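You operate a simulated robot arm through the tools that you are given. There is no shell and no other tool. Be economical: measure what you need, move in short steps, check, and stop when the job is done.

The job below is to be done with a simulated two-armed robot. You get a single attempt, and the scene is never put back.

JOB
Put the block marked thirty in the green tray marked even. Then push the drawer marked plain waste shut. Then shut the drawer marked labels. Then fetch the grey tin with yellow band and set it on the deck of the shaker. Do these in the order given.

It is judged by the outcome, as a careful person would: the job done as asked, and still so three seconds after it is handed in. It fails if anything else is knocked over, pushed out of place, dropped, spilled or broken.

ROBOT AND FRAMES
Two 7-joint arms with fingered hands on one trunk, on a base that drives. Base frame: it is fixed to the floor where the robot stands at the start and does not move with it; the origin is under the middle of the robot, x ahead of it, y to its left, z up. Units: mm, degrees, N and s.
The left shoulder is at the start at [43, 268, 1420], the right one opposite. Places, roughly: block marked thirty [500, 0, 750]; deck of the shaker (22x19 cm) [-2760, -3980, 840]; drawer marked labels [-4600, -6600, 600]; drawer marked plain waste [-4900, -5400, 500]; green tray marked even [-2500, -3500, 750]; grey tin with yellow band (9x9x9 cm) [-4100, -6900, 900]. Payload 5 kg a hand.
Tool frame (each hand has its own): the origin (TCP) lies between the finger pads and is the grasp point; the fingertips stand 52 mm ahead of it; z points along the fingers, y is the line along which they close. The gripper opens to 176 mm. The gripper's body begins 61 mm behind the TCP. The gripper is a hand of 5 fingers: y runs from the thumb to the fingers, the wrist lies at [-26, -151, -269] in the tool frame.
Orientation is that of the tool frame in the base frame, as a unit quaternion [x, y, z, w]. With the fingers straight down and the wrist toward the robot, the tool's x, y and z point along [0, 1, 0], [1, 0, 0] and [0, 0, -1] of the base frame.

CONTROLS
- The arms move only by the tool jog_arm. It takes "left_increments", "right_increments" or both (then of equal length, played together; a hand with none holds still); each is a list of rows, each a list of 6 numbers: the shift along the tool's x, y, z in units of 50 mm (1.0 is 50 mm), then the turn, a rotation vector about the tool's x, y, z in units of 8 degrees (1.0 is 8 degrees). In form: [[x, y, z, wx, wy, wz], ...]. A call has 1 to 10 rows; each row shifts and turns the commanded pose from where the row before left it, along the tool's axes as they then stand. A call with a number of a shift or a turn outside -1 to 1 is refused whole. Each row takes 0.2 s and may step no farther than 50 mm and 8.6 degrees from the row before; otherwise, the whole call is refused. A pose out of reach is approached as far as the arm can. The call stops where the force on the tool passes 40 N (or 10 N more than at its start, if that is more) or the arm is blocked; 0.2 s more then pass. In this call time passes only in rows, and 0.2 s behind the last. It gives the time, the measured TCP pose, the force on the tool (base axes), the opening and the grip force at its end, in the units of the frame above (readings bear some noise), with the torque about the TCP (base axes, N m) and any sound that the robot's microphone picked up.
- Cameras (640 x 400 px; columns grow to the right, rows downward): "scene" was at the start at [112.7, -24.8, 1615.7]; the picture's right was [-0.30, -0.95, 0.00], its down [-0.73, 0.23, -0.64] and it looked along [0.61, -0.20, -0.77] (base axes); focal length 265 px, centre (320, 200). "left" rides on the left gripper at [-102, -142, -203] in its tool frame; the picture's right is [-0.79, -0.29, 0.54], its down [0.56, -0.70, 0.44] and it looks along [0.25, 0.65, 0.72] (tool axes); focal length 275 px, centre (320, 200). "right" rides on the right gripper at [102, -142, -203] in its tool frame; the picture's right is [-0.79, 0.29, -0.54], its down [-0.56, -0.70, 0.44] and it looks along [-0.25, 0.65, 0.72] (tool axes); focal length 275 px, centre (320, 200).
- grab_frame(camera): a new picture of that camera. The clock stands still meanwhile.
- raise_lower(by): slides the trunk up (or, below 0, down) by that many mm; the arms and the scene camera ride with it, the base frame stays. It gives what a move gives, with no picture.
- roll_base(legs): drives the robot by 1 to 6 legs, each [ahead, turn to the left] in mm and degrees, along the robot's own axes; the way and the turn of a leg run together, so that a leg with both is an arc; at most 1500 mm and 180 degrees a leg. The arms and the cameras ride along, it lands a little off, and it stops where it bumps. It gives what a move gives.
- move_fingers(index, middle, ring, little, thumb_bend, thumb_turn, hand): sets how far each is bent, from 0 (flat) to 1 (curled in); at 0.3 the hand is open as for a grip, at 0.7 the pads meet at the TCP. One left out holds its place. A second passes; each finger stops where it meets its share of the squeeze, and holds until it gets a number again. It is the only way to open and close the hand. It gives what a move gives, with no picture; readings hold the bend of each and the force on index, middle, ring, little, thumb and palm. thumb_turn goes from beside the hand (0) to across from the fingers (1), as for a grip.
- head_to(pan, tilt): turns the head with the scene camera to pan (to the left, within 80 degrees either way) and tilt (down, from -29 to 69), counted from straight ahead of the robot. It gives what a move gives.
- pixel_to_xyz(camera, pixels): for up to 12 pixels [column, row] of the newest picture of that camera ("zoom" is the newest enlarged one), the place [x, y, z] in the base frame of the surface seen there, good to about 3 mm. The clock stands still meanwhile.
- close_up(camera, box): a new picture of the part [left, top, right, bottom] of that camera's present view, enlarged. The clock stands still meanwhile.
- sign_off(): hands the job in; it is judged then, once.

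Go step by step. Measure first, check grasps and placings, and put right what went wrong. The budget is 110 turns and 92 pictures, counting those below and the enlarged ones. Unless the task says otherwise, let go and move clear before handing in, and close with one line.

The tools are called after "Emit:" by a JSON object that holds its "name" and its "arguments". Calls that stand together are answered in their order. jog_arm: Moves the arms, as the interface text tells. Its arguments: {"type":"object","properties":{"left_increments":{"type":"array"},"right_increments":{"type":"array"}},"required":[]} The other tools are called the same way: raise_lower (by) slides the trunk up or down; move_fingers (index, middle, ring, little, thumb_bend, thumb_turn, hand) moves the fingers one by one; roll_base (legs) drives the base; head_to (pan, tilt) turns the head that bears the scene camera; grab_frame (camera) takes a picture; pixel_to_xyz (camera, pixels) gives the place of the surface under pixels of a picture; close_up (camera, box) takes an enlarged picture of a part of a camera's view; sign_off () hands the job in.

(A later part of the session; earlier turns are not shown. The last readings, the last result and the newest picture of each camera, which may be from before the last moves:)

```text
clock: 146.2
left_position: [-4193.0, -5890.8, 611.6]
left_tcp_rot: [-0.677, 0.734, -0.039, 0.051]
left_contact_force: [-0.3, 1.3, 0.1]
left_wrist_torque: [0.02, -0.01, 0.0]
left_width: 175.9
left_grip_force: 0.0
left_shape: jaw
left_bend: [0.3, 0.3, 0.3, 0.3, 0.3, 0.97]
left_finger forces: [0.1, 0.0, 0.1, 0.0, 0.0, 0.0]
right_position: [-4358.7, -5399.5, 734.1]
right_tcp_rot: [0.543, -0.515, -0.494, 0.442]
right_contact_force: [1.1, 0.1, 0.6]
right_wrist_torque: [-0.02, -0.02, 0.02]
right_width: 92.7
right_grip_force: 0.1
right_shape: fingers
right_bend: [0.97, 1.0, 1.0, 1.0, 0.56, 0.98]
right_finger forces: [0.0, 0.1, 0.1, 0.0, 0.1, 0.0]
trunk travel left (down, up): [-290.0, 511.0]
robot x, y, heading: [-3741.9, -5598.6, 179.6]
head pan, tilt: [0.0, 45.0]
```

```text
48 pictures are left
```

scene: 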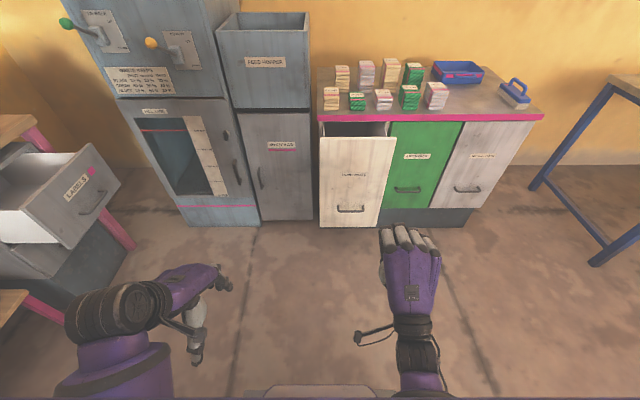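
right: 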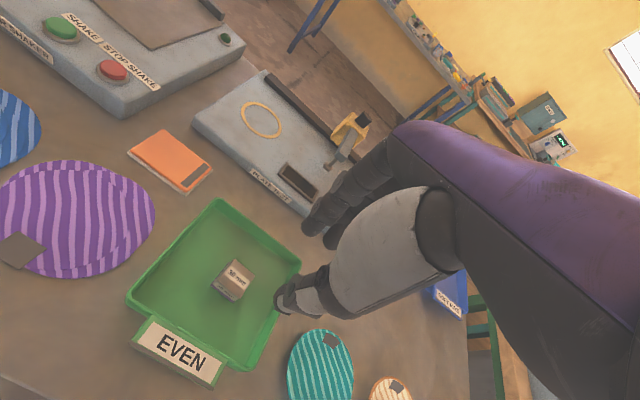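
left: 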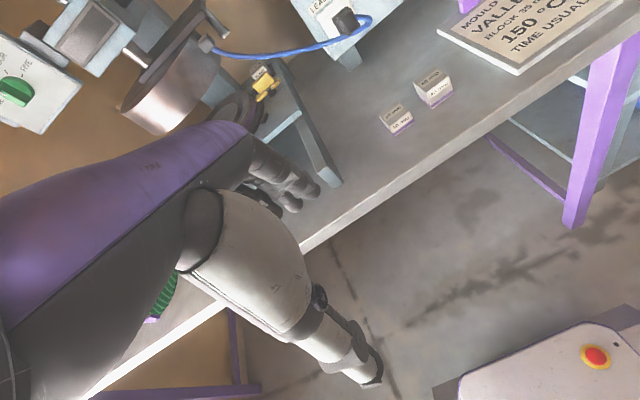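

The fist points forward. I'll curl the thumb, align laterally with the drawer centre (y −5446) and lower to z≈610, then drive up to it.

Emit:
{"name": "move_fingers", "arguments": {"hand": "right", "thumb_bend": 1}}

Emit:
{"name": "jog_arm", "arguments": {"right_increments": [[0.45, -0.5, 0, -0.8, 0, 0], [0.45, -0.5, 0, 0, 0, 0], [0, -0.7, 0, 0, 0, 0], [0, -0.7, 0, 0, 0, 0], [0, 0, 0, 0, 0, 0]]}}

Emit:
{"name": "roll_base", "arguments": {"legs": [[330, 0]]}}

Emit:
{"name": "grab_frame", "arguments": {"camera": "scene"}}

```text
clock: 147.2
left_position: [-4192.6, -5891.3, 612.0]
left_tcp_rot: [-0.676, 0.734, -0.04, 0.051]
left_contact_force: [0.5, 1.1, 0.3]
left_wrist_torque: [0.0, -0.01, 0.0]
left_width: 175.8
left_grip_force: 0.1
left_shape: jaw
left_bend: [0.3, 0.3, 0.3, 0.3, 0.3, 0.97]
left_finger forces: [0.0, 0.0, 0.0, 0.0, 0.0, 0.1]
right_position: [-4360.7, -5397.5, 736.7]
right_tcp_rot: [0.542, -0.513, -0.496, 0.443]
right_contact_force: [-0.5, 0.1, -0.4]
right_wrist_torque: [-0.04, -0.04, 0.0]
right_width: 67.2
right_grip_force: 0.0
right_shape: fingers
right_bend: [1.0, 1.0, 1.0, 1.0, 0.94, 0.97]
right_finger forces: [0.1, 0.0, 0.0, 0.0, 0.1, 0.0]
trunk travel left (down, up): [-290.0, 511.0]
robot x, y, heading: [-3744.7, -5600.7, 179.4]
head pan, tilt: [0.0, 45.0]
```

```text
clock: 148.4
left_position: [-4193.7, -5891.4, 611.3]
left_tcp_rot: [-0.677, 0.734, -0.039, 0.051]
left_contact_force: [0.1, 0.7, 0.6]
left_wrist_torque: [-0.07, -0.03, -0.01]
left_width: 176.1
left_grip_force: 0.0
left_shape: jaw
left_bend: [0.3, 0.3, 0.3, 0.3, 0.3, 0.97]
left_finger forces: [0.0, 0.0, 0.0, 0.1, 0.0, 0.1]
right_position: [-4366.9, -5440.0, 625.8]
right_tcp_rot: [-0.502, 0.496, 0.521, -0.479]
right_contact_force: [0.0, 0.1, -0.2]
right_wrist_torque: [0.01, 0.05, 0.02]
right_width: 67.5
right_grip_force: 0.0
right_shape: fingers
right_bend: [1.0, 1.0, 1.0, 1.0, 0.94, 0.97]
right_finger forces: [0.0, 0.0, 0.0, 0.0, 0.0, 0.1]
trunk travel left (down, up): [-290.0, 511.0]
robot x, y, heading: [-3744.8, -5597.9, 179.6]
head pan, tilt: [0.0, 45.0]
```

```text
clock: 151.2
left_position: [-4526.5, -5887.2, 612.3]
left_tcp_rot: [-0.676, 0.734, -0.039, 0.05]
left_contact_force: [0.3, -0.7, 0.5]
left_wrist_torque: [0.0, -0.01, 0.0]
left_width: 175.8
left_grip_force: 0.0
left_shape: jaw
left_bend: [0.3, 0.3, 0.3, 0.3, 0.3, 0.97]
left_finger forces: [0.0, 0.0, 0.1, 0.1, 0.0, 0.0]
right_position: [-4696.3, -5436.3, 624.6]
right_tcp_rot: [-0.501, 0.498, 0.523, -0.478]
right_contact_force: [0.7, 0.5, -0.1]
right_wrist_torque: [-0.02, -0.05, 0.01]
right_width: 67.5
right_grip_force: 0.0
right_shape: fingers
right_bend: [1.0, 1.0, 1.0, 1.0, 0.94, 0.97]
right_finger forces: [0.0, 0.0, 0.0, 0.0, 0.1, 0.1]
trunk travel left (down, up): [-290.0, 511.0]
robot x, y, heading: [-4068.4, -5596.7, 179.5]
head pan, tilt: [0.0, 45.0]
```

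```text
47 pictures are left
```

scene: 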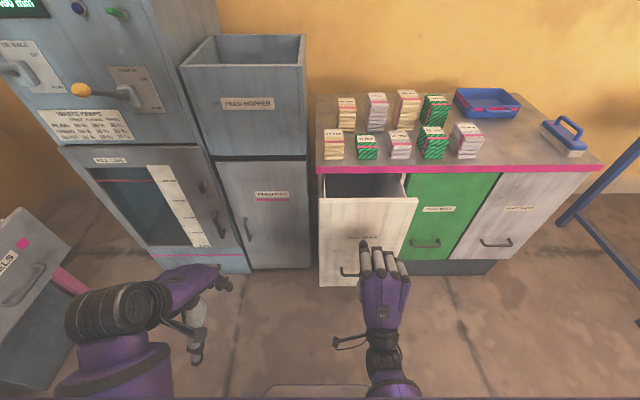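

Aligned in front of the drawer face. Pushing forward in steps, watching the force.

Emit:
{"name": "jog_arm", "arguments": {"right_increments": [[0, 0, 0.5, 0, 0, 0], [0, 0, 0.5, 0, 0, 0], [0, 0, 0.5, 0, 0, 0], [0, 0, 0.5, 0, 0, 0], [0, 0, 0.4, 0, 0, 0], [0, 0, 0.4, 0, 0, 0], [0, 0, 0.4, 0, 0, 0]]}}

Emit:
{"name": "grab_frame", "arguments": {"camera": "scene"}}

```text
clock: 152.8
left_position: [-4518.8, -5883.3, 605.7]
left_tcp_rot: [-0.673, 0.736, -0.042, 0.055]
left_contact_force: [-0.5, 0.1, 0.5]
left_wrist_torque: [-0.01, 0.03, -0.01]
left_width: 175.7
left_grip_force: 0.1
left_shape: jaw
left_bend: [0.3, 0.3, 0.3, 0.3, 0.3, 0.97]
left_finger forces: [0.0, 0.0, 0.0, 0.0, 0.1, 0.1]
right_position: [-4849.1, -5430.4, 635.2]
right_tcp_rot: [-0.497, 0.495, 0.525, -0.482]
right_contact_force: [0.7, 0.6, 0.0]
right_wrist_torque: [-0.03, 0.08, 0.0]
right_width: 67.0
right_grip_force: 0.0
right_shape: fingers
right_bend: [1.0, 1.0, 1.0, 1.0, 0.95, 0.97]
right_finger forces: [0.0, 0.0, 0.1, 0.1, 0.0, 0.1]
trunk travel left (down, up): [-290.0, 511.0]
robot x, y, heading: [-4073.2, -5598.5, 179.2]
head pan, tilt: [0.0, 45.0]
```

```text
46 pictures are left
```

scene: 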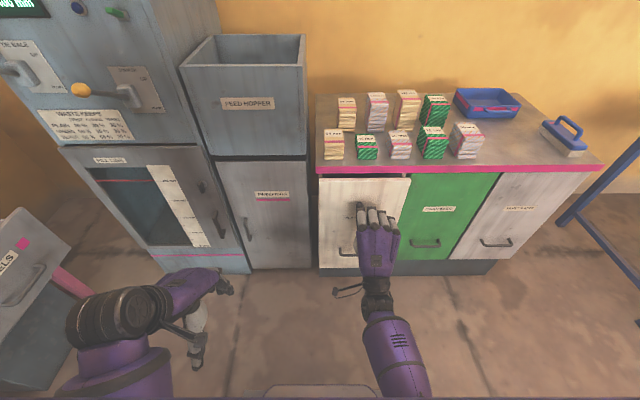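

The drawer is almost flush; pushing on until it stops.

Emit:
{"name": "jog_arm", "arguments": {"right_increments": [[0, 0, 0.3, 0, 0, 0], [0, 0, 0.3, 0, 0, 0], [0, 0, 0.3, 0, 0, 0], [0, 0, 0.3, 0, 0, 0]]}}

Emit:
{"name": "grab_frame", "arguments": {"camera": "scene"}}

Emit:
{"name": "pixel_to_xyz", "arguments": {"camera": "scene", "pixels": [[330, 200], [400, 195], [330, 250], [430, 200], [480, 190], [440, 230]]}}

```text
clock: 153.8
left_position: [-4508.3, -5882.1, 598.0]
left_tcp_rot: [-0.671, 0.738, -0.045, 0.06]
left_contact_force: [0.3, -0.7, 1.5]
left_wrist_torque: [0.0, 0.05, 0.01]
left_width: 176.1
left_grip_force: 0.1
left_shape: jaw
left_bend: [0.3, 0.3, 0.3, 0.3, 0.3, 0.97]
left_finger forces: [0.0, 0.0, 0.1, 0.1, 0.1, 0.0]
right_position: [-4890.6, -5428.2, 646.1]
right_tcp_rot: [-0.493, 0.49, 0.529, -0.486]
right_contact_force: [1.7, -0.9, 1.7]
right_wrist_torque: [0.0, -0.25, -0.07]
right_width: 66.7
right_grip_force: 0.0
right_shape: fingers
right_bend: [1.0, 1.0, 1.0, 1.0, 0.96, 0.97]
right_finger forces: [0.0, 0.0, 0.0, 0.1, 0.0, 0.0]
trunk travel left (down, up): [-290.0, 511.0]
robot x, y, heading: [-4073.2, -5594.9, 179.1]
head pan, tilt: [0.0, 45.0]
stopped in row 4 (right hand): the force on the tool passed its limit at 62 N (the readings are from after the stop); the commanded pose is now the measured one
```

```text
45 pictures are left
```

scene: 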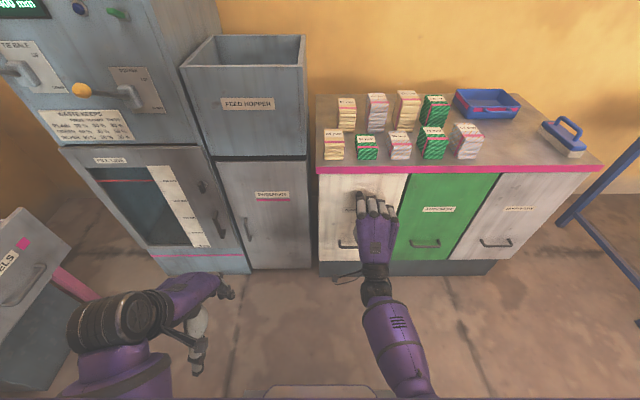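

```text
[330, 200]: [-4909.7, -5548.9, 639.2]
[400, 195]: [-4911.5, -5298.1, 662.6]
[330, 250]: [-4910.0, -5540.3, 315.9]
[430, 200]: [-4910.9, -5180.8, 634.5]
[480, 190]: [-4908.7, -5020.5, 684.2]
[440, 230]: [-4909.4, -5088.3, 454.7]
```

Plain waste is flush (−4910, same as its neighbours). I'll back off and look left at the labels drawer.

Emit:
{"name": "jog_arm", "arguments": {"right_increments": [[0, 0, -0.6, 0, 0, 0], [0, 0, -0.8, 0, 0, 0], [0, 0, -0.8, 0, 0, 0], [0, 0, -0.8, 0, 0, 0], [0, 0, 0, 0, 0, 0]]}}

Emit:
{"name": "roll_base", "arguments": {"legs": [[-450, 0]]}}

Emit:
{"name": "head_to", "arguments": {"pan": 60, "tilt": 35}}

Emit:
{"name": "grab_frame", "arguments": {"camera": "scene"}}

```text
clock: 155.0
left_position: [-4507.4, -5880.0, 598.7]
left_tcp_rot: [-0.671, 0.737, -0.046, 0.06]
left_contact_force: [0.6, 0.1, 0.1]
left_wrist_torque: [0.01, 0.11, 0.05]
left_width: 175.8
left_grip_force: 0.1
left_shape: jaw
left_bend: [0.3, 0.3, 0.3, 0.3, 0.3, 0.97]
left_finger forces: [0.1, 0.0, 0.0, 0.0, 0.0, 0.0]
right_position: [-4738.9, -5432.3, 641.0]
right_tcp_rot: [-0.494, 0.49, 0.528, -0.486]
right_contact_force: [0.5, -0.3, 1.2]
right_wrist_torque: [-0.03, -0.07, 0.01]
right_width: 67.0
right_grip_force: 0.0
right_shape: fingers
right_bend: [1.0, 1.0, 1.0, 1.0, 0.96, 0.97]
right_finger forces: [0.0, 0.0, 0.0, 0.0, 0.1, 0.0]
trunk travel left (down, up): [-290.0, 511.0]
robot x, y, heading: [-4075.9, -5595.4, 179.1]
head pan, tilt: [0.0, 45.0]
```

```text
clock: 158.5
left_position: [-4065.3, -5885.5, 598.4]
left_tcp_rot: [-0.67, 0.739, -0.047, 0.061]
left_contact_force: [-0.8, -0.1, -1.3]
left_wrist_torque: [0.02, -0.05, 0.01]
left_width: 175.8
left_grip_force: 0.1
left_shape: jaw
left_bend: [0.3, 0.3, 0.3, 0.3, 0.3, 0.97]
left_finger forces: [0.1, 0.0, 0.0, 0.0, 0.1, 0.1]
right_position: [-4296.4, -5436.6, 640.5]
right_tcp_rot: [-0.494, 0.491, 0.529, -0.485]
right_contact_force: [0.1, -0.9, -0.5]
right_wrist_torque: [-0.02, 0.02, 0.0]
right_width: 67.0
right_grip_force: 0.0
right_shape: fingers
right_bend: [1.0, 1.0, 1.0, 1.0, 0.96, 0.97]
right_finger forces: [0.1, 0.0, 0.0, 0.0, 0.0, 0.1]
trunk travel left (down, up): [-290.0, 511.0]
robot x, y, heading: [-3631.4, -5604.9, 179.3]
head pan, tilt: [0.0, 45.0]
```

```text
clock: 159.8
left_position: [-4057.2, -5883.5, 592.1]
left_tcp_rot: [-0.667, 0.741, -0.048, 0.066]
left_contact_force: [0.1, 0.0, 0.2]
left_wrist_torque: [0.0, -0.02, -0.03]
left_width: 175.8
left_grip_force: 0.0
left_shape: jaw
left_bend: [0.3, 0.3, 0.3, 0.3, 0.3, 0.97]
left_finger forces: [0.0, 0.1, 0.0, 0.0, 0.0, 0.0]
right_position: [-4288.7, -5436.6, 649.2]
right_tcp_rot: [-0.49, 0.488, 0.532, -0.488]
right_contact_force: [-0.2, 0.3, -0.2]
right_wrist_torque: [-0.02, -0.02, 0.01]
right_width: 66.8
right_grip_force: 0.0
right_shape: fingers
right_bend: [1.0, 1.0, 1.0, 1.0, 0.96, 0.97]
right_finger forces: [0.0, 0.0, 0.0, 0.0, 0.0, 0.1]
trunk travel left (down, up): [-290.0, 511.0]
robot x, y, heading: [-3626.9, -5602.4, 179.0]
head pan, tilt: [60.0, 35.0]
```

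```text
44 pictures are left
```

scene: 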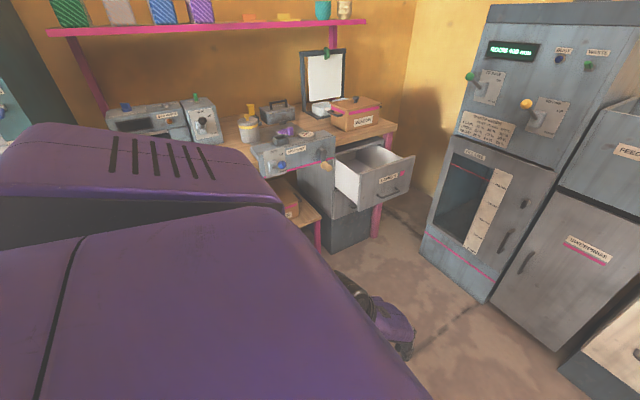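

I see the labels drawer front (≈385,180) and likely the tin at (248,130). Measuring.

Emit:
{"name": "pixel_to_xyz", "arguments": {"camera": "scene", "pixels": [[355, 185], [413, 162], [358, 206], [410, 180], [385, 182], [345, 195], [320, 210], [360, 165], [375, 225], [248, 130], [320, 235], [290, 155]]}}

Emit:
{"name": "close_up", "arguments": {"camera": "scene", "box": [190, 80, 430, 230]}}

```text
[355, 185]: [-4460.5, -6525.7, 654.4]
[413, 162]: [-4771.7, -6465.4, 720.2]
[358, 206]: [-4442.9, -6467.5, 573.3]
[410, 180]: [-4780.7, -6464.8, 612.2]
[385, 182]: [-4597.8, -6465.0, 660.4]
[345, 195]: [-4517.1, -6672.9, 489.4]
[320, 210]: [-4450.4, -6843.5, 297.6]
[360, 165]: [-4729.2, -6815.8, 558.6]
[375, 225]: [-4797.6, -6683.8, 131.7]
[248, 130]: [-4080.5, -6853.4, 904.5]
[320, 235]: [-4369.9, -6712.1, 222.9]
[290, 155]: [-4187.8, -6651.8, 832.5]
```

```text
2.67 times, centred on (310, 155) of scene
```

zoom: 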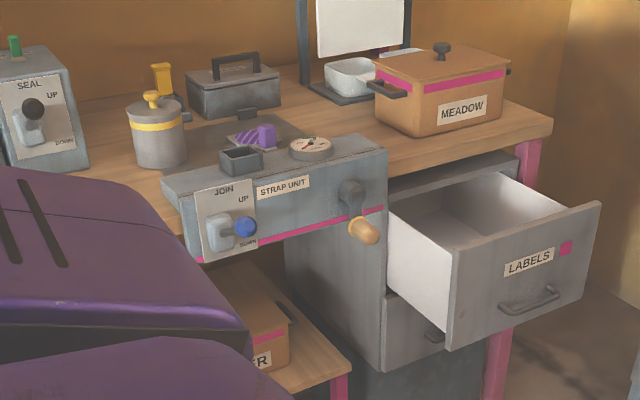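

The LABELS face is at y=−6465, x −4443…−4790, z 560–735; the closed lower drawer is at y≈−6673, so ~208 mm to push. I'll retract the fist a bit, then manoeuvre to face −y with the hand aligned at x≈−4612.

Emit:
{"name": "jog_arm", "arguments": {"right_increments": [[0, 0.1, -0.6, 0, 0, 0], [0, 0.1, -0.6, 0, 0, 0], [0, 0, -0.6, 0, 0, 0], [0, 0, -0.6, 0, 0, 0], [0, 0, 0, 0, 0, 0]]}}

Emit:
{"name": "roll_base", "arguments": {"legs": [[0, 150], [-784, 0], [0, -72.5]]}}

```text
clock: 161.0
left_position: [-4056.9, -5884.0, 593.3]
left_tcp_rot: [-0.668, 0.74, -0.048, 0.065]
left_contact_force: [0.5, 0.3, 0.1]
left_wrist_torque: [-0.02, 0.08, -0.01]
left_width: 176.2
left_grip_force: 0.1
left_shape: jaw
left_bend: [0.3, 0.3, 0.3, 0.3, 0.3, 0.97]
left_finger forces: [0.0, 0.0, 0.0, 0.0, 0.1, 0.0]
right_position: [-4168.1, -5444.6, 654.8]
right_tcp_rot: [-0.489, 0.488, 0.533, -0.488]
right_contact_force: [0.5, 0.5, 0.4]
right_wrist_torque: [0.01, -0.06, -0.01]
right_width: 67.0
right_grip_force: 0.0
right_shape: fingers
right_bend: [1.0, 1.0, 1.0, 1.0, 0.96, 0.97]
right_finger forces: [0.0, 0.0, 0.1, 0.0, 0.0, 0.0]
trunk travel left (down, up): [-290.0, 511.0]
robot x, y, heading: [-3629.5, -5601.8, 178.9]
head pan, tilt: [60.0, 35.0]
```

```text
clock: 162.7
left_position: [-4022.1, -5913.3, 583.3]
left_tcp_rot: [-0.695, 0.714, -0.048, 0.073]
left_contact_force: [-2.7, -0.2, 2.0]
left_wrist_torque: [-0.08, -0.17, -0.08]
left_width: 176.0
left_grip_force: 0.2
left_shape: jaw
left_bend: [0.3, 0.3, 0.3, 0.3, 0.3, 0.97]
left_finger forces: [0.0, 0.0, 0.0, 0.0, 0.1, 0.0]
right_position: [-4161.8, -5485.9, 667.5]
right_tcp_rot: [-0.502, 0.461, 0.519, -0.516]
right_contact_force: [0.0, 0.6, 0.3]
right_wrist_torque: [-0.01, 0.02, 0.01]
right_width: 67.0
right_grip_force: 0.1
right_shape: fingers
right_bend: [1.0, 1.0, 1.0, 1.0, 0.96, 0.97]
right_finger forces: [0.0, 0.1, 0.0, 0.0, 0.1, 0.0]
trunk travel left (down, up): [-290.0, 511.0]
robot x, y, heading: [-3629.2, -5602.1, -176.5]
head pan, tilt: [60.0, 35.0]
stopped in leg 1: the force on the tool passed its limit at 94 N (the readings are from after the stop); the commanded pose is now the measured one
```

The turn stopped at 4.6° with a force spike on a tool. I'll look where the hands are.

Emit:
{"name": "grab_frame", "arguments": {"camera": "left"}}

Emit:
{"name": "head_to", "arguments": {"pan": 40, "tilt": 60}}

Emit:
{"name": "grab_frame", "arguments": {"camera": "scene"}}

```text
42 pictures are left
```

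left: 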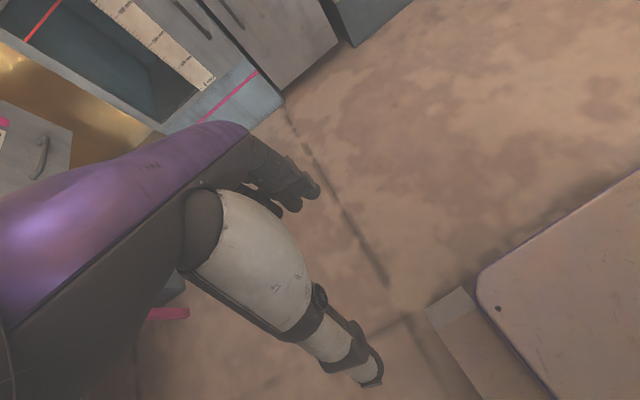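

```text
clock: 163.6
left_position: [-4024.8, -5913.4, 583.5]
left_tcp_rot: [-0.694, 0.715, -0.049, 0.071]
left_contact_force: [-0.2, -0.7, 0.1]
left_wrist_torque: [0.02, 0.01, 0.02]
left_width: 176.0
left_grip_force: 0.1
left_shape: jaw
left_bend: [0.3, 0.3, 0.3, 0.3, 0.3, 0.97]
left_finger forces: [0.0, 0.0, 0.1, 0.0, 0.0, 0.0]
right_position: [-4162.1, -5485.5, 669.0]
right_tcp_rot: [-0.502, 0.461, 0.519, -0.516]
right_contact_force: [0.8, 0.1, 0.4]
right_wrist_torque: [-0.03, 0.03, -0.06]
right_width: 66.8
right_grip_force: 0.1
right_shape: fingers
right_bend: [1.0, 1.0, 1.0, 1.0, 0.96, 0.97]
right_finger forces: [0.0, 0.1, 0.0, 0.0, 0.1, 0.0]
trunk travel left (down, up): [-290.0, 511.0]
robot x, y, heading: [-3631.0, -5600.3, -176.3]
head pan, tilt: [40.0, 60.0]
```

```text
41 pictures are left
```

scene: 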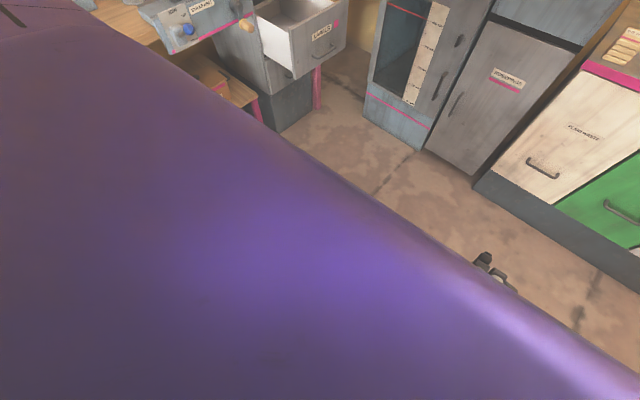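

Nothing external touches the hands; the spike may have been the left arm against the body. I'll lift the trunk 100 mm to relieve it and retry a short turn.

Emit:
{"name": "raise_lower", "arguments": {"by": 60}}

Emit:
{"name": "roll_base", "arguments": {"legs": [[0, 15]]}}

```text
clock: 164.6
left_position: [-4036.2, -5914.3, 660.9]
left_tcp_rot: [-0.695, 0.716, -0.036, 0.056]
left_contact_force: [0.4, 0.0, 0.1]
left_wrist_torque: [0.04, -0.03, 0.0]
left_width: 175.7
left_grip_force: 0.1
left_shape: jaw
left_bend: [0.3, 0.3, 0.3, 0.3, 0.3, 0.97]
left_finger forces: [0.0, 0.1, 0.1, 0.1, 0.1, 0.0]
right_position: [-4162.2, -5486.6, 726.6]
right_tcp_rot: [-0.502, 0.462, 0.518, -0.516]
right_contact_force: [-0.6, -0.9, -0.7]
right_wrist_torque: [0.0, 0.06, 0.03]
right_width: 66.9
right_grip_force: 0.2
right_shape: fingers
right_bend: [1.0, 1.0, 1.0, 1.0, 0.96, 0.97]
right_finger forces: [0.0, 0.0, 0.0, 0.0, 0.0, 0.0]
trunk travel left (down, up): [-350.0, 451.0]
robot x, y, heading: [-3627.4, -5599.3, -176.0]
head pan, tilt: [40.0, 60.0]
```

```text
clock: 166.2
left_position: [-3953.1, -6014.8, 668.6]
left_tcp_rot: [0.784, -0.618, 0.023, -0.052]
left_contact_force: [-8.4, -2.8, 11.4]
left_wrist_torque: [-0.07, -0.73, -0.19]
left_width: 175.6
left_grip_force: 0.3
left_shape: jaw
left_bend: [0.3, 0.3, 0.3, 0.3, 0.3, 0.98]
left_finger forces: [0.0, 0.0, 0.1, 0.0, 0.0, 0.0]
right_position: [-4171.3, -5627.1, 729.1]
right_tcp_rot: [0.556, -0.391, -0.448, 0.58]
right_contact_force: [4.5, 0.2, 0.4]
right_wrist_torque: [0.03, -0.14, -0.15]
right_width: 67.1
right_grip_force: 0.1
right_shape: fingers
right_bend: [1.0, 1.0, 1.0, 1.0, 0.96, 0.97]
right_finger forces: [0.1, 0.0, 0.1, 0.0, 0.0, 0.0]
trunk travel left (down, up): [-350.0, 451.0]
robot x, y, heading: [-3633.1, -5601.0, -161.5]
head pan, tilt: [40.0, 60.0]
```

The left arm fouls the base when the trunk is low. I'll raise the trunk another 80 mm (lowering the right hand later by jog) and continue the manoeuvre.

Emit:
{"name": "raise_lower", "arguments": {"by": 80}}

Emit:
{"name": "roll_base", "arguments": {"legs": [[0, 130.6], [-784, 0], [0, -72.5]]}}

```text
clock: 167.4
left_position: [-3960.3, -6015.0, 763.3]
left_tcp_rot: [0.784, -0.62, 0.013, -0.039]
left_contact_force: [-0.8, -0.4, -0.6]
left_wrist_torque: [0.08, -0.03, -0.04]
left_width: 175.6
left_grip_force: 0.1
left_shape: jaw
left_bend: [0.3, 0.3, 0.3, 0.3, 0.3, 0.98]
left_finger forces: [0.0, 0.1, 0.0, 0.0, 0.0, 0.0]
right_position: [-4164.1, -5624.8, 812.8]
right_tcp_rot: [0.555, -0.39, -0.449, 0.582]
right_contact_force: [-0.9, -0.3, -0.5]
right_wrist_torque: [-0.02, 0.1, 0.01]
right_width: 67.2
right_grip_force: 0.1
right_shape: fingers
right_bend: [1.0, 1.0, 1.0, 1.0, 0.96, 0.97]
right_finger forces: [0.0, 0.0, 0.0, 0.0, 0.0, 0.0]
trunk travel left (down, up): [-430.0, 371.0]
robot x, y, heading: [-3631.9, -5600.3, -161.3]
head pan, tilt: [40.0, 60.0]
```

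```text
clock: 186.3
left_position: [-4118.2, -5727.6, 764.3]
left_tcp_rot: [0.99, -0.133, -0.008, -0.04]
left_contact_force: [0.0, -0.6, -0.3]
left_wrist_torque: [0.0, 0.03, -0.01]
left_width: 175.9
left_grip_force: 0.1
left_shape: jaw
left_bend: [0.3, 0.3, 0.3, 0.3, 0.3, 0.98]
left_finger forces: [0.0, 0.1, 0.0, 0.1, 0.0, 0.1]
right_position: [-4557.5, -5713.3, 813.0]
right_tcp_rot: [0.675, -0.053, -0.09, 0.73]
right_contact_force: [-0.5, -1.2, -0.3]
right_wrist_torque: [0.02, 0.03, 0.01]
right_width: 67.2
right_grip_force: 0.0
right_shape: fingers
right_bend: [1.0, 1.0, 1.0, 1.0, 0.96, 0.97]
right_finger forces: [0.1, 0.0, 0.0, 0.0, 0.0, 0.0]
trunk travel left (down, up): [-430.0, 371.0]
robot x, y, heading: [-4317.4, -5230.1, -99.9]
head pan, tilt: [40.0, 60.0]
```

At (−4317,−5230). Driving to the spot in front of the labels drawer and squaring to −90°.

Emit:
{"name": "roll_base", "arguments": {"legs": [[0, -2.9], [640, 0], [0, 12.8]]}}

Emit:
{"name": "head_to", "arguments": {"pan": 0, "tilt": 50}}

Emit:
{"name": "grab_frame", "arguments": {"camera": "scene"}}

```text
clock: 192.7
left_position: [-4185.4, -6312.4, 763.2]
left_tcp_rot: [0.998, -0.051, -0.012, -0.04]
left_contact_force: [-0.3, 0.6, 0.9]
left_wrist_torque: [-0.04, -0.04, -0.03]
left_width: 175.6
left_grip_force: 0.0
left_shape: jaw
left_bend: [0.3, 0.3, 0.3, 0.3, 0.3, 0.98]
left_finger forces: [0.0, 0.0, 0.1, 0.0, 0.0, 0.1]
right_position: [-4620.2, -6371.0, 820.3]
right_tcp_rot: [0.672, 0.006, -0.027, 0.74]
right_contact_force: [0.1, 1.4, -0.4]
right_wrist_torque: [0.04, -0.01, -0.04]
right_width: 66.9
right_grip_force: 0.1
right_shape: fingers
right_bend: [1.0, 1.0, 1.0, 1.0, 0.96, 0.97]
right_finger forces: [0.1, 0.0, 0.0, 0.0, 0.0, 0.0]
trunk travel left (down, up): [-430.0, 371.0]
robot x, y, heading: [-4465.1, -5871.5, -90.2]
head pan, tilt: [40.0, 60.0]
```

```text
clock: 193.8
left_position: [-4188.1, -6304.4, 755.6]
left_tcp_rot: [0.997, -0.054, -0.014, -0.047]
left_contact_force: [0.1, -0.8, -0.6]
left_wrist_torque: [-0.01, 0.01, -0.04]
left_width: 175.8
left_grip_force: 0.0
left_shape: jaw
left_bend: [0.3, 0.3, 0.3, 0.3, 0.3, 0.97]
left_finger forces: [0.1, 0.1, 0.0, 0.0, 0.0, 0.1]
right_position: [-4620.5, -6362.8, 826.7]
right_tcp_rot: [0.667, 0.005, -0.027, 0.744]
right_contact_force: [-0.6, -0.8, -1.1]
right_wrist_torque: [-0.01, 0.03, -0.01]
right_width: 67.4
right_grip_force: 0.1
right_shape: fingers
right_bend: [1.0, 1.0, 1.0, 1.0, 0.96, 0.97]
right_finger forces: [0.0, 0.1, 0.1, 0.0, 0.0, 0.0]
trunk travel left (down, up): [-430.0, 371.0]
robot x, y, heading: [-4468.5, -5867.6, -90.3]
head pan, tilt: [0.0, 50.0]
```

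```text
40 pictures are left
```

scene: 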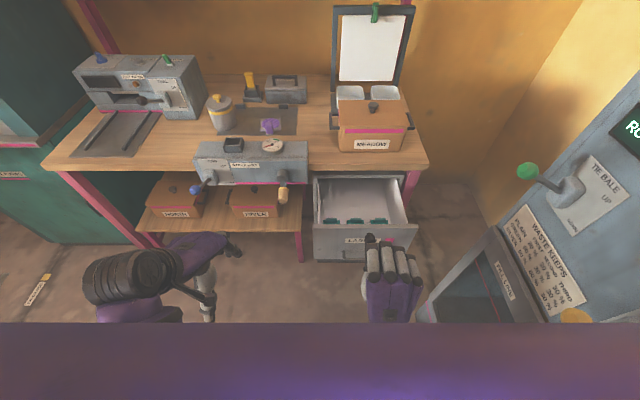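

The fist is aligned in x with the drawer. Lowering it to z≈665 and levelling.

Emit:
{"name": "jog_arm", "arguments": {"right_increments": [[0, -0.7, 0, 0.8, 0, 0], [0, -0.8, 0, 0, 0, 0], [0, -0.8, 0, 0, 0, 0], [0, -0.8, 0, 0, 0, 0], [0, 0, 0, 0, 0, 0]]}}

Emit:
{"name": "grab_frame", "arguments": {"camera": "scene"}}

```text
clock: 195.0
left_position: [-4188.0, -6302.3, 754.9]
left_tcp_rot: [0.997, -0.053, -0.015, -0.047]
left_contact_force: [-0.3, 0.2, 0.1]
left_wrist_torque: [0.06, -0.03, 0.01]
left_width: 175.8
left_grip_force: 0.1
left_shape: jaw
left_bend: [0.3, 0.3, 0.3, 0.3, 0.3, 0.97]
left_finger forces: [0.0, 0.1, 0.0, 0.1, 0.0, 0.0]
right_position: [-4626.5, -6365.1, 670.3]
right_tcp_rot: [0.708, 0.004, -0.027, 0.705]
right_contact_force: [-0.7, -0.1, -0.2]
right_wrist_torque: [-0.03, -0.02, -0.03]
right_width: 66.9
right_grip_force: 0.1
right_shape: fingers
right_bend: [1.0, 1.0, 1.0, 1.0, 0.96, 0.97]
right_finger forces: [0.0, 0.0, 0.0, 0.0, 0.0, 0.1]
trunk travel left (down, up): [-430.0, 371.0]
robot x, y, heading: [-4464.7, -5871.6, -90.2]
head pan, tilt: [0.0, 50.0]
```

```text
39 pictures are left
```

scene: 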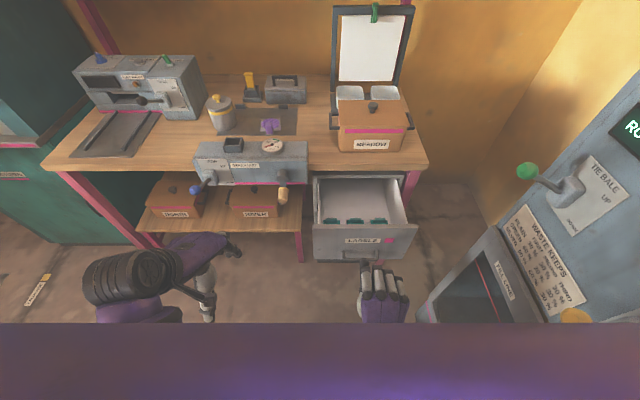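

Good alignment. Pushing the labels drawer.

Emit:
{"name": "jog_arm", "arguments": {"right_increments": [[0.28, 0, 0.4, 0, 0, 0], [0, 0, 0.5, 0, 0, 0], [0, 0, 0.5, 0, 0, 0], [0, 0, 0.5, 0, 0, 0], [0, 0, 0.5, 0, 0, 0], [0, 0, 0.5, 0, 0, 0], [0, 0, 0.5, 0, 0, 0], [0, 0, 0.5, 0, 0, 0], [0, 0, 0.5, 0, 0, 0], [0, 0, 0.5, 0, 0, 0]]}}

Emit:
{"name": "grab_frame", "arguments": {"camera": "scene"}}

```text
clock: 197.2
left_position: [-4188.5, -6303.4, 754.2]
left_tcp_rot: [0.997, -0.053, -0.014, -0.047]
left_contact_force: [-0.1, 0.3, 0.1]
left_wrist_torque: [0.03, 0.02, -0.03]
left_width: 176.2
left_grip_force: 0.1
left_shape: jaw
left_bend: [0.3, 0.3, 0.3, 0.3, 0.3, 0.97]
left_finger forces: [0.0, 0.0, 0.0, 0.0, 0.0, 0.0]
right_position: [-4621.5, -6609.0, 671.1]
right_tcp_rot: [0.709, 0.003, -0.027, 0.705]
right_contact_force: [-0.2, 0.4, -1.9]
right_wrist_torque: [-0.11, -0.05, -0.01]
right_width: 67.4
right_grip_force: 0.1
right_shape: fingers
right_bend: [1.0, 1.0, 1.0, 1.0, 0.96, 0.97]
right_finger forces: [0.0, 0.1, 0.0, 0.0, 0.1, 0.1]
trunk travel left (down, up): [-430.0, 371.0]
robot x, y, heading: [-4469.8, -5871.1, -90.2]
head pan, tilt: [0.0, 50.0]
```

```text
38 pictures are left
```

scene: 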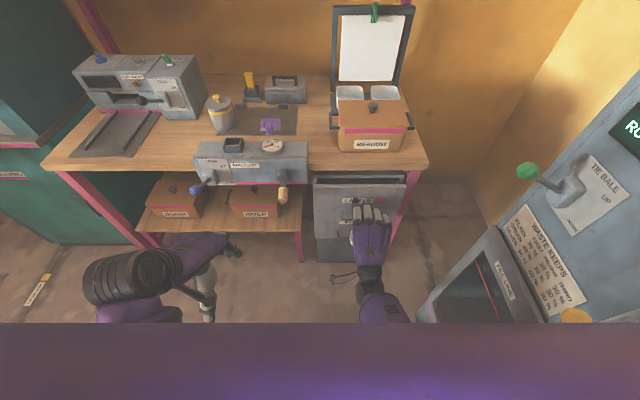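

Nearly shut; keep pushing gently until it stops, then measure.

Emit:
{"name": "jog_arm", "arguments": {"right_increments": [[0, 0, 0.3, 0, 0, 0], [0, 0, 0.3, 0, 0, 0], [0, 0, 0.3, 0, 0, 0], [0, 0, 0.3, 0, 0, 0]]}}

Emit:
{"name": "close_up", "arguments": {"camera": "scene", "box": [180, 60, 436, 270]}}

Emit:
{"name": "pixel_to_xyz", "arguments": {"camera": "zoom", "pixels": [[345, 310], [365, 310], [530, 310], [350, 410], [360, 460], [350, 290], [530, 340]]}}

```text
clock: 198.2
left_position: [-4189.9, -6290.3, 747.6]
left_tcp_rot: [0.997, -0.056, -0.015, -0.053]
left_contact_force: [-0.7, 0.1, 1.8]
left_wrist_torque: [-0.17, -0.07, 0.05]
left_width: 175.9
left_grip_force: 0.0
left_shape: jaw
left_bend: [0.3, 0.3, 0.3, 0.3, 0.3, 0.97]
left_finger forces: [0.0, 0.0, 0.0, 0.1, 0.0, 0.0]
right_position: [-4622.5, -6654.2, 678.3]
right_tcp_rot: [0.703, 0.004, -0.028, 0.711]
right_contact_force: [-0.4, 2.1, 2.5]
right_wrist_torque: [0.22, 0.06, -0.04]
right_width: 66.9
right_grip_force: 0.2
right_shape: fingers
right_bend: [1.0, 1.0, 1.0, 1.0, 0.96, 0.97]
right_finger forces: [0.0, 0.0, 0.1, 0.0, 0.0, 0.0]
trunk travel left (down, up): [-430.0, 371.0]
robot x, y, heading: [-4468.1, -5871.3, -90.1]
head pan, tilt: [0.0, 50.0]
stopped in row 4 (right hand): the force on the tool passed its limit at 58 N (the readings are from after the stop); the commanded pose is now the measured one
```

```text
1.90 times, centred on (308, 165) of scene
```

zoom: 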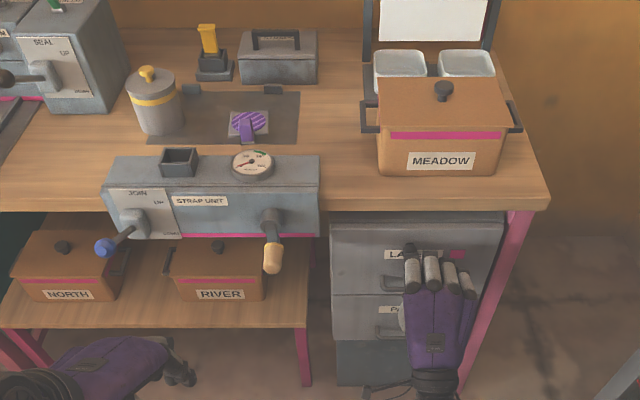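

```text
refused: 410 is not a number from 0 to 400
```

The labels drawer looks flush (58 N stop). I'll verify the depth and measure the tin while here.

Emit:
{"name": "pixel_to_xyz", "arguments": {"camera": "zoom", "pixels": [[350, 260], [350, 320], [480, 260], [148, 77], [128, 95], [180, 95], [155, 128], [152, 100], [172, 75], [130, 80], [200, 125], [248, 120]]}}

Emit:
{"name": "jog_arm", "arguments": {"right_increments": [[0, 0, -0.6, 0, 0, 0], [0, 0, -0.8, 0, 0, 0], [0, 0, -0.8, 0, 0, 0], [0, 0, -0.8, 0, 0, 0], [0, 0, -0.8, 0, 0, 0], [0, 0, -0.8, 0, 0, 0], [0, 0, 0, 0, 0, 0]]}}

```text
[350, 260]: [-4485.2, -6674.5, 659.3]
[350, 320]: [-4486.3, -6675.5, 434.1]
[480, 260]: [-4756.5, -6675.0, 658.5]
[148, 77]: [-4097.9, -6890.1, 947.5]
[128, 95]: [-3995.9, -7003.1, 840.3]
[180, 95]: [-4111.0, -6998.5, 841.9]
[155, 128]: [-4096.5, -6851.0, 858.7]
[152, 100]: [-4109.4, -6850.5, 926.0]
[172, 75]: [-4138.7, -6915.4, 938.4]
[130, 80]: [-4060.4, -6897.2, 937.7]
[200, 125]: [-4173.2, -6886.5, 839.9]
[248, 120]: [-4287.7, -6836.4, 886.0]
```

```text
clock: 199.8
left_position: [-4190.3, -6292.3, 746.0]
left_tcp_rot: [0.997, -0.057, -0.015, -0.055]
left_contact_force: [1.2, 0.4, 0.0]
left_wrist_torque: [-0.06, 0.04, 0.05]
left_width: 176.0
left_grip_force: 0.0
left_shape: jaw
left_bend: [0.3, 0.3, 0.3, 0.3, 0.3, 0.97]
left_finger forces: [0.0, 0.0, 0.0, 0.0, 0.0, 0.1]
right_position: [-4616.7, -6423.7, 675.0]
right_tcp_rot: [0.704, 0.004, -0.025, 0.71]
right_contact_force: [0.5, 0.3, 1.2]
right_wrist_torque: [0.04, -0.02, -0.04]
right_width: 67.0
right_grip_force: 0.0
right_shape: fingers
right_bend: [1.0, 1.0, 1.0, 1.0, 0.96, 0.97]
right_finger forces: [0.0, 0.0, 0.0, 0.0, 0.0, 0.1]
trunk travel left (down, up): [-430.0, 371.0]
robot x, y, heading: [-4468.4, -5870.8, -89.9]
head pan, tilt: [0.0, 50.0]
```

Labels is flush with the drawer below (y −6675). The tin is at about (−4099,−6896), z 840–938. I'll back off, raise the trunk, and turn the right hand fingers-down again.

Emit:
{"name": "roll_base", "arguments": {"legs": [[-150, 0]]}}

Emit:
{"name": "raise_lower", "arguments": {"by": 200}}

Emit:
{"name": "jog_arm", "arguments": {"right_increments": [[0, 0.6, 0, 1, 0, 0], [0, 0.5, 0, 1, 0, 0], [0, 0.4, 0, 1, 0, 0], [0, 0.3, -0.3, 1, 0, 0], [0, 0.3, -0.3, 1, 0, 0], [0, 0, -0.3, 1, 0, 0], [0, 0, -0.3, 1, 0, 0], [0, 0, -0.3, 1, 0, 0], [0, 0, -0.3, 1, 0, 0], [0, 0, -0.3, 1, 0, 0]]}}

Emit:
{"name": "jog_arm", "arguments": {"right_increments": [[0, 0, -0.3, 1, 0, 0], [0, 0, 0, 0.2, 0, 0], [0, 0, 0, 0, 0, 0]]}}

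Emit:
{"name": "move_fingers", "arguments": {"hand": "right", "index": 0.3, "middle": 0.3, "ring": 0.3, "little": 0.3, "thumb_bend": 0.3, "thumb_turn": 1}}

```text
clock: 201.4
left_position: [-4191.5, -6143.4, 746.8]
left_tcp_rot: [0.997, -0.056, -0.015, -0.053]
left_contact_force: [-0.3, 0.1, 1.1]
left_wrist_torque: [-0.04, -0.03, 0.04]
left_width: 175.9
left_grip_force: 0.0
left_shape: jaw
left_bend: [0.3, 0.3, 0.3, 0.3, 0.3, 0.97]
left_finger forces: [0.0, 0.0, 0.1, 0.0, 0.0, 0.0]
right_position: [-4616.5, -6275.3, 674.3]
right_tcp_rot: [0.704, 0.004, -0.026, 0.71]
right_contact_force: [0.4, 1.7, -0.7]
right_wrist_torque: [0.01, 0.04, 0.02]
right_width: 67.3
right_grip_force: 0.0
right_shape: fingers
right_bend: [1.0, 1.0, 1.0, 1.0, 0.96, 0.97]
right_finger forces: [0.1, 0.0, 0.0, 0.0, 0.0, 0.0]
trunk travel left (down, up): [-430.0, 371.0]
robot x, y, heading: [-4469.2, -5719.1, -90.2]
head pan, tilt: [0.0, 50.0]
```

```text
clock: 203.6
left_position: [-4194.3, -6146.5, 956.7]
left_tcp_rot: [0.997, -0.06, -0.016, -0.038]
left_contact_force: [-0.4, 0.1, -0.5]
left_wrist_torque: [0.02, 0.0, -0.02]
left_width: 175.7
left_grip_force: 0.0
left_shape: jaw
left_bend: [0.3, 0.3, 0.3, 0.3, 0.3, 0.97]
left_finger forces: [0.0, 0.0, 0.1, 0.1, 0.1, 0.0]
right_position: [-4615.8, -6266.7, 880.7]
right_tcp_rot: [0.7, 0.003, -0.027, 0.714]
right_contact_force: [-0.2, 0.2, 0.3]
right_wrist_torque: [0.0, -0.01, 0.02]
right_width: 67.3
right_grip_force: 0.1
right_shape: fingers
right_bend: [1.0, 1.0, 1.0, 1.0, 0.96, 0.97]
right_finger forces: [0.0, 0.0, 0.0, 0.0, 0.0, 0.1]
trunk travel left (down, up): [-630.0, 171.0]
robot x, y, heading: [-4465.9, -5723.6, -90.2]
head pan, tilt: [0.0, 50.0]
```

```text
clock: 206.0
left_position: [-4196.3, -6128.8, 946.8]
left_tcp_rot: [0.997, -0.064, -0.018, -0.047]
left_contact_force: [-0.2, 1.7, 2.2]
left_wrist_torque: [-0.29, -0.02, 0.05]
left_width: 175.7
left_grip_force: 0.0
left_shape: jaw
left_bend: [0.3, 0.3, 0.3, 0.3, 0.3, 0.97]
left_finger forces: [0.0, 0.1, 0.0, 0.0, 0.0, 0.0]
right_position: [-4627.8, -6185.4, 1038.9]
right_tcp_rot: [0.993, 0.007, -0.062, 0.096]
right_contact_force: [0.9, 3.3, 1.7]
right_wrist_torque: [-0.38, 0.1, -0.05]
right_width: 67.3
right_grip_force: 0.0
right_shape: fingers
right_bend: [1.0, 1.0, 1.0, 1.0, 0.96, 0.97]
right_finger forces: [0.0, 0.0, 0.1, 0.0, 0.0, 0.0]
trunk travel left (down, up): [-630.0, 171.0]
robot x, y, heading: [-4466.0, -5719.4, -90.2]
head pan, tilt: [0.0, 50.0]
stopped in row 10 (right hand): the arm was blocked; the commanded pose is now the measured one
```

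```text
clock: 207.0
left_position: [-4202.2, -6116.5, 938.3]
left_tcp_rot: [0.996, -0.067, -0.019, -0.053]
left_contact_force: [-0.8, 2.0, 1.2]
left_wrist_torque: [-0.34, -0.12, 0.06]
left_width: 175.9
left_grip_force: 0.1
left_shape: jaw
left_bend: [0.3, 0.3, 0.3, 0.3, 0.3, 0.97]
left_finger forces: [0.0, 0.0, 0.0, 0.0, 0.0, 0.1]
right_position: [-4656.8, -6156.8, 1031.9]
right_tcp_rot: [0.993, 0.019, -0.113, 0.011]
right_contact_force: [0.1, 4.6, 2.4]
right_wrist_torque: [-0.46, -0.03, 0.05]
right_width: 67.4
right_grip_force: 0.1
right_shape: fingers
right_bend: [1.0, 1.0, 1.0, 1.0, 0.96, 0.97]
right_finger forces: [0.0, 0.1, 0.0, 0.0, 0.1, 0.0]
trunk travel left (down, up): [-630.0, 171.0]
robot x, y, heading: [-4465.6, -5722.1, -90.2]
head pan, tilt: [0.0, 50.0]
stopped in row 3 (right hand): the arm was blocked; the commanded pose is now the measured one
```

```text
clock: 208.0
left_position: [-4202.4, -6120.1, 937.5]
left_tcp_rot: [0.996, -0.067, -0.021, -0.055]
left_contact_force: [-0.9, -0.3, 0.0]
left_wrist_torque: [-0.06, -0.02, 0.03]
left_width: 175.7
left_grip_force: 0.1
left_shape: jaw
left_bend: [0.3, 0.3, 0.3, 0.3, 0.3, 0.97]
left_finger forces: [0.0, 0.0, 0.0, 0.0, 0.1, 0.0]
right_position: [-4656.3, -6159.8, 1029.6]
right_tcp_rot: [0.993, 0.019, -0.113, 0.009]
right_contact_force: [-0.2, -1.0, 0.2]
right_wrist_torque: [-0.11, 0.03, -0.02]
right_width: 178.2
right_grip_force: 0.1
right_shape: fingers
right_bend: [0.3, 0.3, 0.3, 0.3, 0.3, 0.98]
right_finger forces: [0.0, 0.0, 0.0, 0.0, 0.1, 0.1]
trunk travel left (down, up): [-630.0, 171.0]
robot x, y, heading: [-4464.8, -5722.2, -90.1]
head pan, tilt: [0.0, 50.0]
```

Folding a hands-down arm close to the body is what blocks it. I'll extend both hands ~200 mm forward (free space ahead) while straightening their tilts.

Emit:
{"name": "jog_arm", "arguments": {"left_increments": [[0.1, 0.8, 0, 0, 0, 0], [0.1, 0.8, -0.2, 0, 0, 0], [0.1, 0.8, -0.2, -0.38, 0.17, 0], [0.1, 0.8, -0.2, -0.38, 0.17, 0], [0.1, 0.8, 0, 0, 0, 0], [0, 0, 0, 0, 0, 0]], "right_increments": [[0, 0.8, 0, 0, 0, 0], [0, 0.8, 0, 0, 0, 0], [0, 0.8, 0, 0, 0.8, 0], [0, 0.8, 0, 0, 0.8, 0], [0, 0.8, 0, 0, 0, 0], [0, 0, 0, 0, 0, 0]]}}

Emit:
{"name": "grab_frame", "arguments": {"camera": "scene"}}

```text
clock: 209.0
left_position: [-4200.1, -6248.6, 973.7]
left_tcp_rot: [0.998, -0.064, -0.003, 0.008]
left_contact_force: [0.7, 3.0, 0.7]
left_wrist_torque: [-0.36, 0.07, 0.06]
left_width: 176.2
left_grip_force: 0.1
left_shape: jaw
left_bend: [0.3, 0.3, 0.3, 0.3, 0.3, 0.98]
left_finger forces: [0.0, 0.0, 0.1, 0.1, 0.1, 0.0]
right_position: [-4706.9, -6280.3, 1015.0]
right_tcp_rot: [0.995, 0.025, -0.097, 0.008]
right_contact_force: [0.0, 3.3, 0.4]
right_wrist_torque: [-0.39, 0.01, -0.01]
right_width: 186.7
right_grip_force: 0.1
right_shape: fingers
right_bend: [0.3, 0.3, 0.3, 0.3, 0.3, 0.98]
right_finger forces: [0.1, 0.0, 0.1, 0.1, 0.0, 0.1]
trunk travel left (down, up): [-630.0, 171.0]
robot x, y, heading: [-4465.8, -5719.4, -90.3]
head pan, tilt: [0.0, 50.0]
stopped in row 4 (right hand): the arm was blocked; the commanded pose is now the measured one
```

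```text
36 pictures are left
```

scene: 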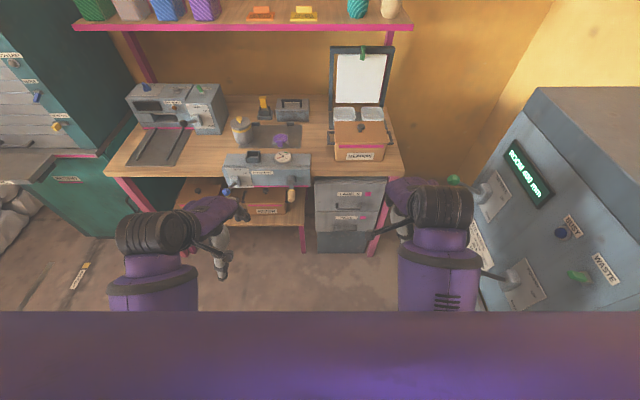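

The right arm has drifted toward the baler's levers at (490,275) and (455,180). I'll measure clearances before moving.

Emit:
{"name": "pixel_to_xyz", "arguments": {"camera": "scene", "pixels": [[488, 273], [500, 280], [525, 280], [453, 180], [480, 185], [495, 195], [468, 235], [475, 260], [475, 300], [410, 290], [440, 210], [400, 225]]}}

Emit:
{"name": "close_up", "arguments": {"camera": "scene", "box": [360, 150, 600, 315]}}

```text
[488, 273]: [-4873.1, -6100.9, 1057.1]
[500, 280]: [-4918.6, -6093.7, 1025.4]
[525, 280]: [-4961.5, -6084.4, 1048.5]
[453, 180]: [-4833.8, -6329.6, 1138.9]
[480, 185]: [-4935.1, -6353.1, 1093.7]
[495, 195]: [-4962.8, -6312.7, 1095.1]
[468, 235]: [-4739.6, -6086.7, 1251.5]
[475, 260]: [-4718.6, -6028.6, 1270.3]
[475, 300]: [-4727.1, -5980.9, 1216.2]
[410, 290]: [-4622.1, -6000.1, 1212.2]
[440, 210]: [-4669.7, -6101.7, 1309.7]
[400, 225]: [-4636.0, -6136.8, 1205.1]
```

```text
2.42 times, centred on (480, 232) of scene
```

zoom: 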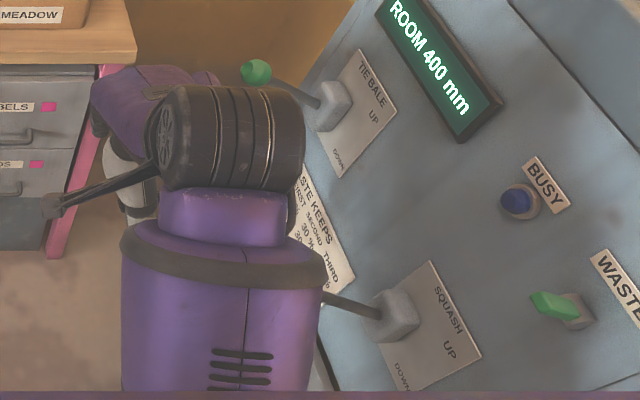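

The right forearm is close to the squash lever (knob ≈[−4850,−6095,1050]). Turning the base left 28° carries the arm away from it, and gives the heading I want for the tin.

Emit:
{"name": "roll_base", "arguments": {"legs": [[0, 28]]}}

Emit:
{"name": "jog_arm", "arguments": {"right_increments": [[0.5, 0.5, 0, 0, 0.7, 0], [0.5, 0.5, 0, 0, 0.7, 0], [0.4, 0.5, 0, 0, 0, 0], [0, 0, 0, 0, 0, 0]]}}

Emit:
{"name": "grab_frame", "arguments": {"camera": "scene"}}

```text
clock: 211.4
left_position: [-3982.5, -6064.5, 974.2]
left_tcp_rot: [0.984, 0.177, -0.001, 0.008]
left_contact_force: [0.5, -0.2, -0.1]
left_wrist_torque: [-0.05, 0.07, -0.01]
left_width: 175.9
left_grip_force: 0.1
left_shape: jaw
left_bend: [0.3, 0.3, 0.3, 0.3, 0.3, 0.98]
left_finger forces: [0.1, 0.1, 0.0, 0.0, 0.1, 0.1]
right_position: [-4417.2, -6329.3, 1014.6]
right_tcp_rot: [0.96, 0.263, -0.092, 0.03]
right_contact_force: [0.2, -0.5, 0.3]
right_wrist_torque: [-0.02, 0.09, -0.02]
right_width: 186.6
right_grip_force: 0.0
right_shape: fingers
right_bend: [0.3, 0.3, 0.3, 0.3, 0.3, 0.98]
right_finger forces: [0.0, 0.0, 0.1, 0.1, 0.1, 0.1]
trunk travel left (down, up): [-630.0, 171.0]
robot x, y, heading: [-4473.1, -5723.4, -62.4]
head pan, tilt: [0.0, 50.0]
```

```text
clock: 212.6
left_position: [-3997.7, -6039.2, 989.3]
left_tcp_rot: [0.984, 0.177, 0.002, 0.021]
left_contact_force: [-1.5, 2.7, 1.6]
left_wrist_torque: [-0.31, -0.32, 0.12]
left_width: 176.1
left_grip_force: 0.0
left_shape: jaw
left_bend: [0.3, 0.3, 0.3, 0.3, 0.3, 0.98]
left_finger forces: [0.1, 0.0, 0.1, 0.1, 0.0, 0.1]
right_position: [-4363.4, -6346.5, 1012.6]
right_tcp_rot: [0.964, 0.264, -0.029, 0.026]
right_contact_force: [-1.3, 3.1, 1.6]
right_wrist_torque: [-0.29, -0.24, -0.07]
right_width: 186.6
right_grip_force: 0.1
right_shape: fingers
right_bend: [0.3, 0.3, 0.3, 0.3, 0.3, 0.98]
right_finger forces: [0.1, 0.0, 0.0, 0.1, 0.0, 0.0]
trunk travel left (down, up): [-630.0, 171.0]
robot x, y, heading: [-4465.1, -5724.3, -62.6]
head pan, tilt: [0.0, 50.0]
stopped in row 4 (right hand): the arm was blocked; the commanded pose is now the measured one
```

```text
34 pictures are left
```

scene: 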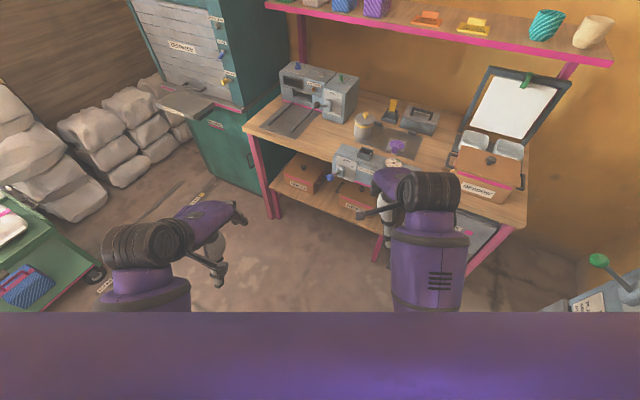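

The right hand is still being hindered close in. I'll extend it straight forward (over free space and above table height) to unfold the elbow.

Emit:
{"name": "jog_arm", "arguments": {"right_increments": [[-0.3, 0.7, -0.2, 0, 0, 0], [-0.3, 0.7, -0.2, 0, 0, 0], [-0.2, 0.7, 0, 0, 0.3, 0], [0, 0.7, 0, 0, 0, 0], [0, 0, 0, 0, 0, 0]]}}

Emit:
{"name": "jog_arm", "arguments": {"right_increments": [[0, 0, 0, 0, 0, 0], [0, 0, 0, 0, 0, 0], [0, 0, 0, 0, 0, 0]]}}

```text
clock: 213.8
left_position: [-3996.2, -6044.6, 988.5]
left_tcp_rot: [0.984, 0.177, 0.003, 0.019]
left_contact_force: [-0.1, 0.0, -0.4]
left_wrist_torque: [-0.02, -0.07, 0.03]
left_width: 176.1
left_grip_force: 0.1
left_shape: jaw
left_bend: [0.3, 0.3, 0.3, 0.3, 0.3, 0.98]
left_finger forces: [0.0, 0.1, 0.1, 0.0, 0.0, 0.1]
right_position: [-4318.7, -6485.1, 1036.4]
right_tcp_rot: [0.964, 0.267, -0.006, 0.016]
right_contact_force: [-1.1, -0.5, -0.6]
right_wrist_torque: [0.03, -0.05, 0.0]
right_width: 186.9
right_grip_force: 0.1
right_shape: fingers
right_bend: [0.3, 0.3, 0.3, 0.3, 0.3, 0.97]
right_finger forces: [0.0, 0.0, 0.0, 0.0, 0.1, 0.0]
trunk travel left (down, up): [-630.0, 171.0]
robot x, y, heading: [-4469.6, -5724.9, -62.4]
head pan, tilt: [0.0, 50.0]
```

```text
clock: 214.6
left_position: [-3996.7, -6043.7, 988.1]
left_tcp_rot: [0.984, 0.177, 0.003, 0.019]
left_contact_force: [0.2, 0.2, -0.7]
left_wrist_torque: [-0.02, -0.03, 0.0]
left_width: 175.9
left_grip_force: 0.0
left_shape: jaw
left_bend: [0.3, 0.3, 0.3, 0.3, 0.3, 0.98]
left_finger forces: [0.0, 0.0, 0.1, 0.1, 0.0, 0.1]
right_position: [-4319.0, -6485.3, 1036.2]
right_tcp_rot: [0.964, 0.267, -0.006, 0.016]
right_contact_force: [-0.5, 0.4, 0.6]
right_wrist_torque: [0.01, -0.01, 0.03]
right_width: 186.4
right_grip_force: 0.1
right_shape: fingers
right_bend: [0.3, 0.3, 0.3, 0.3, 0.3, 0.97]
right_finger forces: [0.1, 0.0, 0.0, 0.0, 0.0, 0.0]
trunk travel left (down, up): [-630.0, 171.0]
robot x, y, heading: [-4468.9, -5720.3, -62.5]
head pan, tilt: [0.0, 50.0]
```

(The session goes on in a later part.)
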